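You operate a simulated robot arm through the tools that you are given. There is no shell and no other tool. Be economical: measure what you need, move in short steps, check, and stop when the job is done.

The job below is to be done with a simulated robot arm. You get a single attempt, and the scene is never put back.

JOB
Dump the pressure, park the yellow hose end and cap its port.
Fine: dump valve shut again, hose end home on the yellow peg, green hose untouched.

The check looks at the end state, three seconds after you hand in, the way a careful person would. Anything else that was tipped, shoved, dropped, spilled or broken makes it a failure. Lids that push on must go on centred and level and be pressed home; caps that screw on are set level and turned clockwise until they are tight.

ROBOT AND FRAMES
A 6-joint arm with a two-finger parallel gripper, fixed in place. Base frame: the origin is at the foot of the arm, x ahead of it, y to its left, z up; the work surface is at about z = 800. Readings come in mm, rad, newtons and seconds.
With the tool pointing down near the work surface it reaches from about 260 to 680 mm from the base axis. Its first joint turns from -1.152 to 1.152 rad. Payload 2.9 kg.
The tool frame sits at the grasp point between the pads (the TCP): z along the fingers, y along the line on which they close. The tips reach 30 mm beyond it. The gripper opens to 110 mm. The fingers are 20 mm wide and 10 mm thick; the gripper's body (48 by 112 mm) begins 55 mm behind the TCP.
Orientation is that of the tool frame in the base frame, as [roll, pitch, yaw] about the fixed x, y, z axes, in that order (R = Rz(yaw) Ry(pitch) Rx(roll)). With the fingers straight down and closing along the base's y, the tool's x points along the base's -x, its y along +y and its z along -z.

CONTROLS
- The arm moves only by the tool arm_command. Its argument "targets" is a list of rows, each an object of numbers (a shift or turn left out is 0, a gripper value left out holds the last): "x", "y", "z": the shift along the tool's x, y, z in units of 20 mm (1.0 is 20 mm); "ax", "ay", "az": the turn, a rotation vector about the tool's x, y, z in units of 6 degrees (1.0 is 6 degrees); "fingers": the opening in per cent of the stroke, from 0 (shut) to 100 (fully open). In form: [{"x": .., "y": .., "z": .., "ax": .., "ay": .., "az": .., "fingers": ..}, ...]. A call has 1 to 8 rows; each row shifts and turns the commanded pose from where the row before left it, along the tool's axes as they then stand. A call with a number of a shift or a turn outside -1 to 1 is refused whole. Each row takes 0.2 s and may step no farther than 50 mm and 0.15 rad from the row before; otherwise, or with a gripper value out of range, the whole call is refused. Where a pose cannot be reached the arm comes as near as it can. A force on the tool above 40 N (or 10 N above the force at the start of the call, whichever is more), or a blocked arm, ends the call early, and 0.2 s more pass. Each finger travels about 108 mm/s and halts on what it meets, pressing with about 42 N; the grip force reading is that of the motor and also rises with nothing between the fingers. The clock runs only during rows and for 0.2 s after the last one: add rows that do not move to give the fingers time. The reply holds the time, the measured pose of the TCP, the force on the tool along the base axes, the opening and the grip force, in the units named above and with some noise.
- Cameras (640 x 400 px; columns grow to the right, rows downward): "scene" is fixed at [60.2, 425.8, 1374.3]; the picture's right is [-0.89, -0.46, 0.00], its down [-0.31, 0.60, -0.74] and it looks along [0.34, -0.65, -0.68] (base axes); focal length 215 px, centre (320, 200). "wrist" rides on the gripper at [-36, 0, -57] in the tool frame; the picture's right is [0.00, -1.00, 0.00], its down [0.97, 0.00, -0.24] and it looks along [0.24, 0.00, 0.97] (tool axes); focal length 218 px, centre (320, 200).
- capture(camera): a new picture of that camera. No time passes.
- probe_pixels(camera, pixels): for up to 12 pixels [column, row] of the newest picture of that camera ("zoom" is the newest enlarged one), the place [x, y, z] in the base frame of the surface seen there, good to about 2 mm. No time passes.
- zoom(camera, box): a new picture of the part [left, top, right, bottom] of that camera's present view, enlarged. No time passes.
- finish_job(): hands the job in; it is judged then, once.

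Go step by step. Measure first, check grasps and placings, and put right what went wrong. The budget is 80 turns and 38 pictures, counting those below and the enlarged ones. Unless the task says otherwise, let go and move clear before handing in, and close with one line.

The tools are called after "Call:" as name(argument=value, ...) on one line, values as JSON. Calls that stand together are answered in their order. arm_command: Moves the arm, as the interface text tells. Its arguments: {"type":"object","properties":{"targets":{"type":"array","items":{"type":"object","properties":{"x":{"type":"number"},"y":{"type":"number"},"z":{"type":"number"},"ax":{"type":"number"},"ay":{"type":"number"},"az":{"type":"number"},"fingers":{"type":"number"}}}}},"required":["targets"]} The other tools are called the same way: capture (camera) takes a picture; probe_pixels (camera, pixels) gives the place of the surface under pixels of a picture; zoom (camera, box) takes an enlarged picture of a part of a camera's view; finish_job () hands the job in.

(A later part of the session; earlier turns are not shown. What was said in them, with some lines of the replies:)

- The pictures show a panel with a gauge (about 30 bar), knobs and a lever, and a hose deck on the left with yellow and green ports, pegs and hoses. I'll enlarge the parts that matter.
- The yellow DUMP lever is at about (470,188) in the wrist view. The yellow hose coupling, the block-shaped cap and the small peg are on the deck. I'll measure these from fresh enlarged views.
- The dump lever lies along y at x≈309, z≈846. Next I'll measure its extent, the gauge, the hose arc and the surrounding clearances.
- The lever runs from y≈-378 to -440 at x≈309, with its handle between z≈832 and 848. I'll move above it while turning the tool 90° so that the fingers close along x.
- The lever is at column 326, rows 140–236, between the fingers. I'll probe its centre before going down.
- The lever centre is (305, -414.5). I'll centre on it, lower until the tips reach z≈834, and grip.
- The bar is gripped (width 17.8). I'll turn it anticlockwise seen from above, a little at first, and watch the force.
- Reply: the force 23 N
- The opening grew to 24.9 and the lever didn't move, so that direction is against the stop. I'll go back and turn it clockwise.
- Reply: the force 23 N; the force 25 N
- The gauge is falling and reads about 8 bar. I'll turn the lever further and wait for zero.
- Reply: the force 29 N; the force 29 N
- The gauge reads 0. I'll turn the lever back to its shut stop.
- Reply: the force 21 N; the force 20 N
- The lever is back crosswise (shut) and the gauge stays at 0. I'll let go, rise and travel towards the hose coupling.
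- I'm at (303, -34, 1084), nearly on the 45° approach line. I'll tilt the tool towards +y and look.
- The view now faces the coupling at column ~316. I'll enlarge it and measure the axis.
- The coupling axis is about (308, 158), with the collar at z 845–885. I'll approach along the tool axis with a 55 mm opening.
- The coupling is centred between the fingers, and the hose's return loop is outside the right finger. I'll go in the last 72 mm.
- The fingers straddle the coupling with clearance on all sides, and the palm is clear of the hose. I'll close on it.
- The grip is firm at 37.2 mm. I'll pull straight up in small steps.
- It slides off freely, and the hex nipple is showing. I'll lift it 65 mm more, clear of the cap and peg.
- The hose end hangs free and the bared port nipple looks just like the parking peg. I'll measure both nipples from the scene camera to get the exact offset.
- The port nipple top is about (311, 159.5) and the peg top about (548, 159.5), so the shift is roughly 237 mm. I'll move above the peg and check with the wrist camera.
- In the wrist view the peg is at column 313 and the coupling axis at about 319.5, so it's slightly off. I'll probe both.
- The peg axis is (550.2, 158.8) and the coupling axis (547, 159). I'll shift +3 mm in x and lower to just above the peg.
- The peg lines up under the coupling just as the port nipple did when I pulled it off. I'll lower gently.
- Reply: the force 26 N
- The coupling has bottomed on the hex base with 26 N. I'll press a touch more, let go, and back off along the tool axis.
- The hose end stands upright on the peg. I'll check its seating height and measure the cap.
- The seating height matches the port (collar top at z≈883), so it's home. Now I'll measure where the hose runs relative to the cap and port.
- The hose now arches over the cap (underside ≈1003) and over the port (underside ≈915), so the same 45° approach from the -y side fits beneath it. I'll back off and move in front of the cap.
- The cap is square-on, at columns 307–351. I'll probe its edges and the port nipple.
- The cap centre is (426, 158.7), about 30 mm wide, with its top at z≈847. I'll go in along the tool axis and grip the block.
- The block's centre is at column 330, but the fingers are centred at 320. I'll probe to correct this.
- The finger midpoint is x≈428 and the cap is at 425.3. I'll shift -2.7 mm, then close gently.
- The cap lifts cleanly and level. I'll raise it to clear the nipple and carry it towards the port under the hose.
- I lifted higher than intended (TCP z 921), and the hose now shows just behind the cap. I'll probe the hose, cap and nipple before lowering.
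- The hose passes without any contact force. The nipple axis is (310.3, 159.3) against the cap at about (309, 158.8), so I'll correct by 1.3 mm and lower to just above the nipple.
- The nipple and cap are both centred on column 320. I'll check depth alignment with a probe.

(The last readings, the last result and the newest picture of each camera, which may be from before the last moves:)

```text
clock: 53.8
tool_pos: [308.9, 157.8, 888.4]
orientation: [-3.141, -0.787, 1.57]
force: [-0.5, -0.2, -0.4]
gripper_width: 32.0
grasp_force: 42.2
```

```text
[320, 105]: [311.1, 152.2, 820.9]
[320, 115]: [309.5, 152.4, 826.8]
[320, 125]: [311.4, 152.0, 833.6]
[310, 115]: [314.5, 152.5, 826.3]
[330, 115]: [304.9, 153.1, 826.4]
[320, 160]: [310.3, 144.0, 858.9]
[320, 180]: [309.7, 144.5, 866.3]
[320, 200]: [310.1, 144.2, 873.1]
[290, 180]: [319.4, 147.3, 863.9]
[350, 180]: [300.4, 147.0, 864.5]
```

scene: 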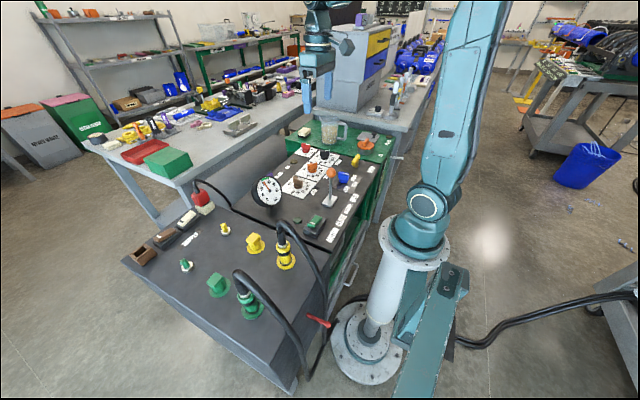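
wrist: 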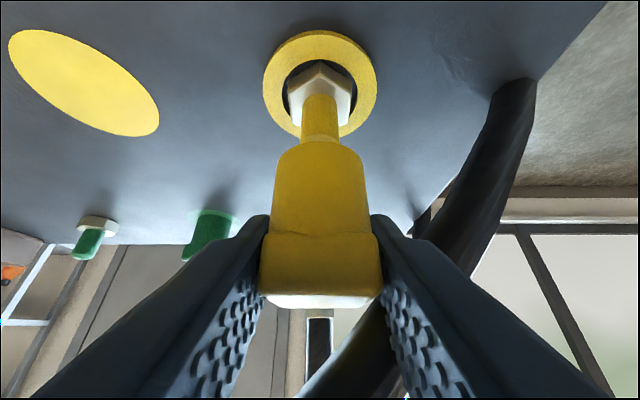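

They're aligned within about a millimetre. I'll lower onto the nipple until contact.

Call:
arm_command(targets=[{"x": -0.2, "z": 0.2}, {"x": -0.2, "z": 0.2}, {"x": -0.2, "z": 0.2}, {"x": -0.2, "z": 0.2}, {"x": -0.2, "z": 0.2}, {}])

Call:
arm_command(targets=[{"x": -0.1, "z": 0.1}, {"x": -0.1, "z": 0.1}, {"x": -0.1, "z": 0.1}, {"x": -0.1, "z": 0.1}, {}])

```text
clock: 55.2
tool_pos: [310.0, 157.5, 860.4]
orientation: [-3.141, -0.785, 1.571]
force: [-0.2, 0.6, 0.0]
gripper_width: 32.2
grasp_force: 42.0
```

```text
clock: 56.4
tool_pos: [309.9, 156.8, 850.6]
orientation: [3.14, -0.789, 1.573]
force: [-2.0, -0.7, 22.0]
gripper_width: 32.1
grasp_force: 41.5
```

Contact at TCP z≈850.6 with 22 N, which is where the hex seat should be. I'll press it home.

Call:
arm_command(targets=[{"x": -0.07, "z": 0.07}, {"x": -0.05, "z": 0.05}, {}])

```text
clock: 57.1
tool_pos: [309.6, 158.2, 849.0]
orientation: [3.138, -0.793, 1.569]
force: [-0.4, -0.3, 3.7]
gripper_width: 32.3
grasp_force: 42.0
stopped in row 3: the force on the tool passed its limit (the readings are from after the stop); the commanded pose is now the measured one
```

The press went past 40 N with the cap on its seat. I'll let go, back off and check the cap's height and level.

Call:
arm_command(targets=[{"fingers": 55}, {}, {}, {"z": -0.5}, {"z": -0.8}, {"z": -1}, {"z": -1}, {}])

Call:
capture(camera="wrist")

Call:
probe_pixels(camera="wrist", pixels=[[320, 130], [320, 140], [320, 160], [320, 180], [320, 200], [320, 215], [320, 225], [320, 235], [305, 215], [335, 215], [305, 205], [335, 205]])

```text
clock: 58.9
tool_pos: [308.8, 110.8, 893.5]
orientation: [-3.141, -0.794, 1.57]
force: [-0.3, -0.4, -0.5]
gripper_width: 60.6
grasp_force: 0.0
```

```text
1 pictures are left
```

wrist: 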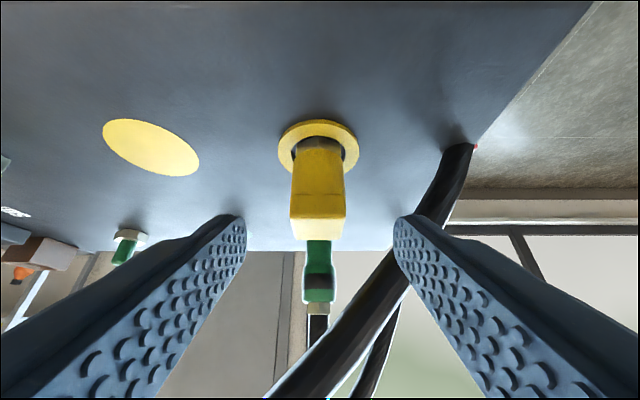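

```text
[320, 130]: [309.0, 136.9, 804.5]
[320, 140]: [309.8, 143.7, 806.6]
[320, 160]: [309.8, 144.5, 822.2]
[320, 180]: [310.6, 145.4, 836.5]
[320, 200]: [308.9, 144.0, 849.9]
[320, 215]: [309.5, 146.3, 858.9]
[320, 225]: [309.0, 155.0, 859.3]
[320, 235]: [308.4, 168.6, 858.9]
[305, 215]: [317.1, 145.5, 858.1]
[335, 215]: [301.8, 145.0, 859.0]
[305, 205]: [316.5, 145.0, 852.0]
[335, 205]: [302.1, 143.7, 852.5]
```

The cap is level with its top at z≈859, centred on (309.5, 159). I'll use the last picture to check there's no gap at the hex seat.

Call:
zoom(camera="wrist", box=[265, 110, 375, 250])

Call:
probe_pixels(camera="zoom", pixels=[[320, 75], [320, 85], [320, 92], [320, 98], [320, 104], [320, 110], [320, 120], [320, 135]])

```text
2.86 times, centred on (320, 180) of wrist
```

zoom: 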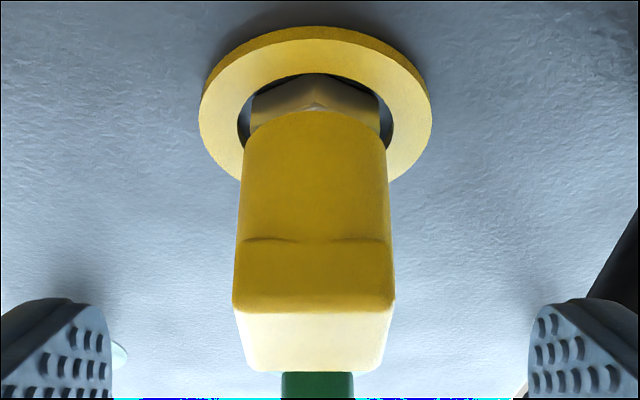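

```text
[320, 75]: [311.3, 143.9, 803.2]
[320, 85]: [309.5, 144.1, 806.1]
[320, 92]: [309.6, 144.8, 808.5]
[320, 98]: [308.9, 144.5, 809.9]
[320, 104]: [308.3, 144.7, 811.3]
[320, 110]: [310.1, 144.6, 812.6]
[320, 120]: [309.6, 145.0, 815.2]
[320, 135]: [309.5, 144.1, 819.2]
```

The cap's skirt sits right on the hex at z≈813 with no gap. I'll move well clear before handing in.

Call:
arm_command(targets=[{"z": -1}, {"z": -1}, {"z": -1}, {"z": -1}, {"z": -1}, {"z": -1}, {"z": -1}, {}])

```text
clock: 60.7
tool_pos: [309.1, 10.6, 993.0]
orientation: [3.139, -0.791, 1.572]
force: [0.2, -0.1, -0.1]
gripper_width: 60.5
grasp_force: 0.2
```

The arm is clear at (309, 11, 993) and reads no load, and all three parts are done. I'm handing in.

Call:
finish_job()

```text
The job is handed in.
```

I dumped the pressure to 0 bar and shut the dump valve again, parked the yellow hose end fully home on its peg, pressed the cap level onto the yellow port, and did not touch the green hose.
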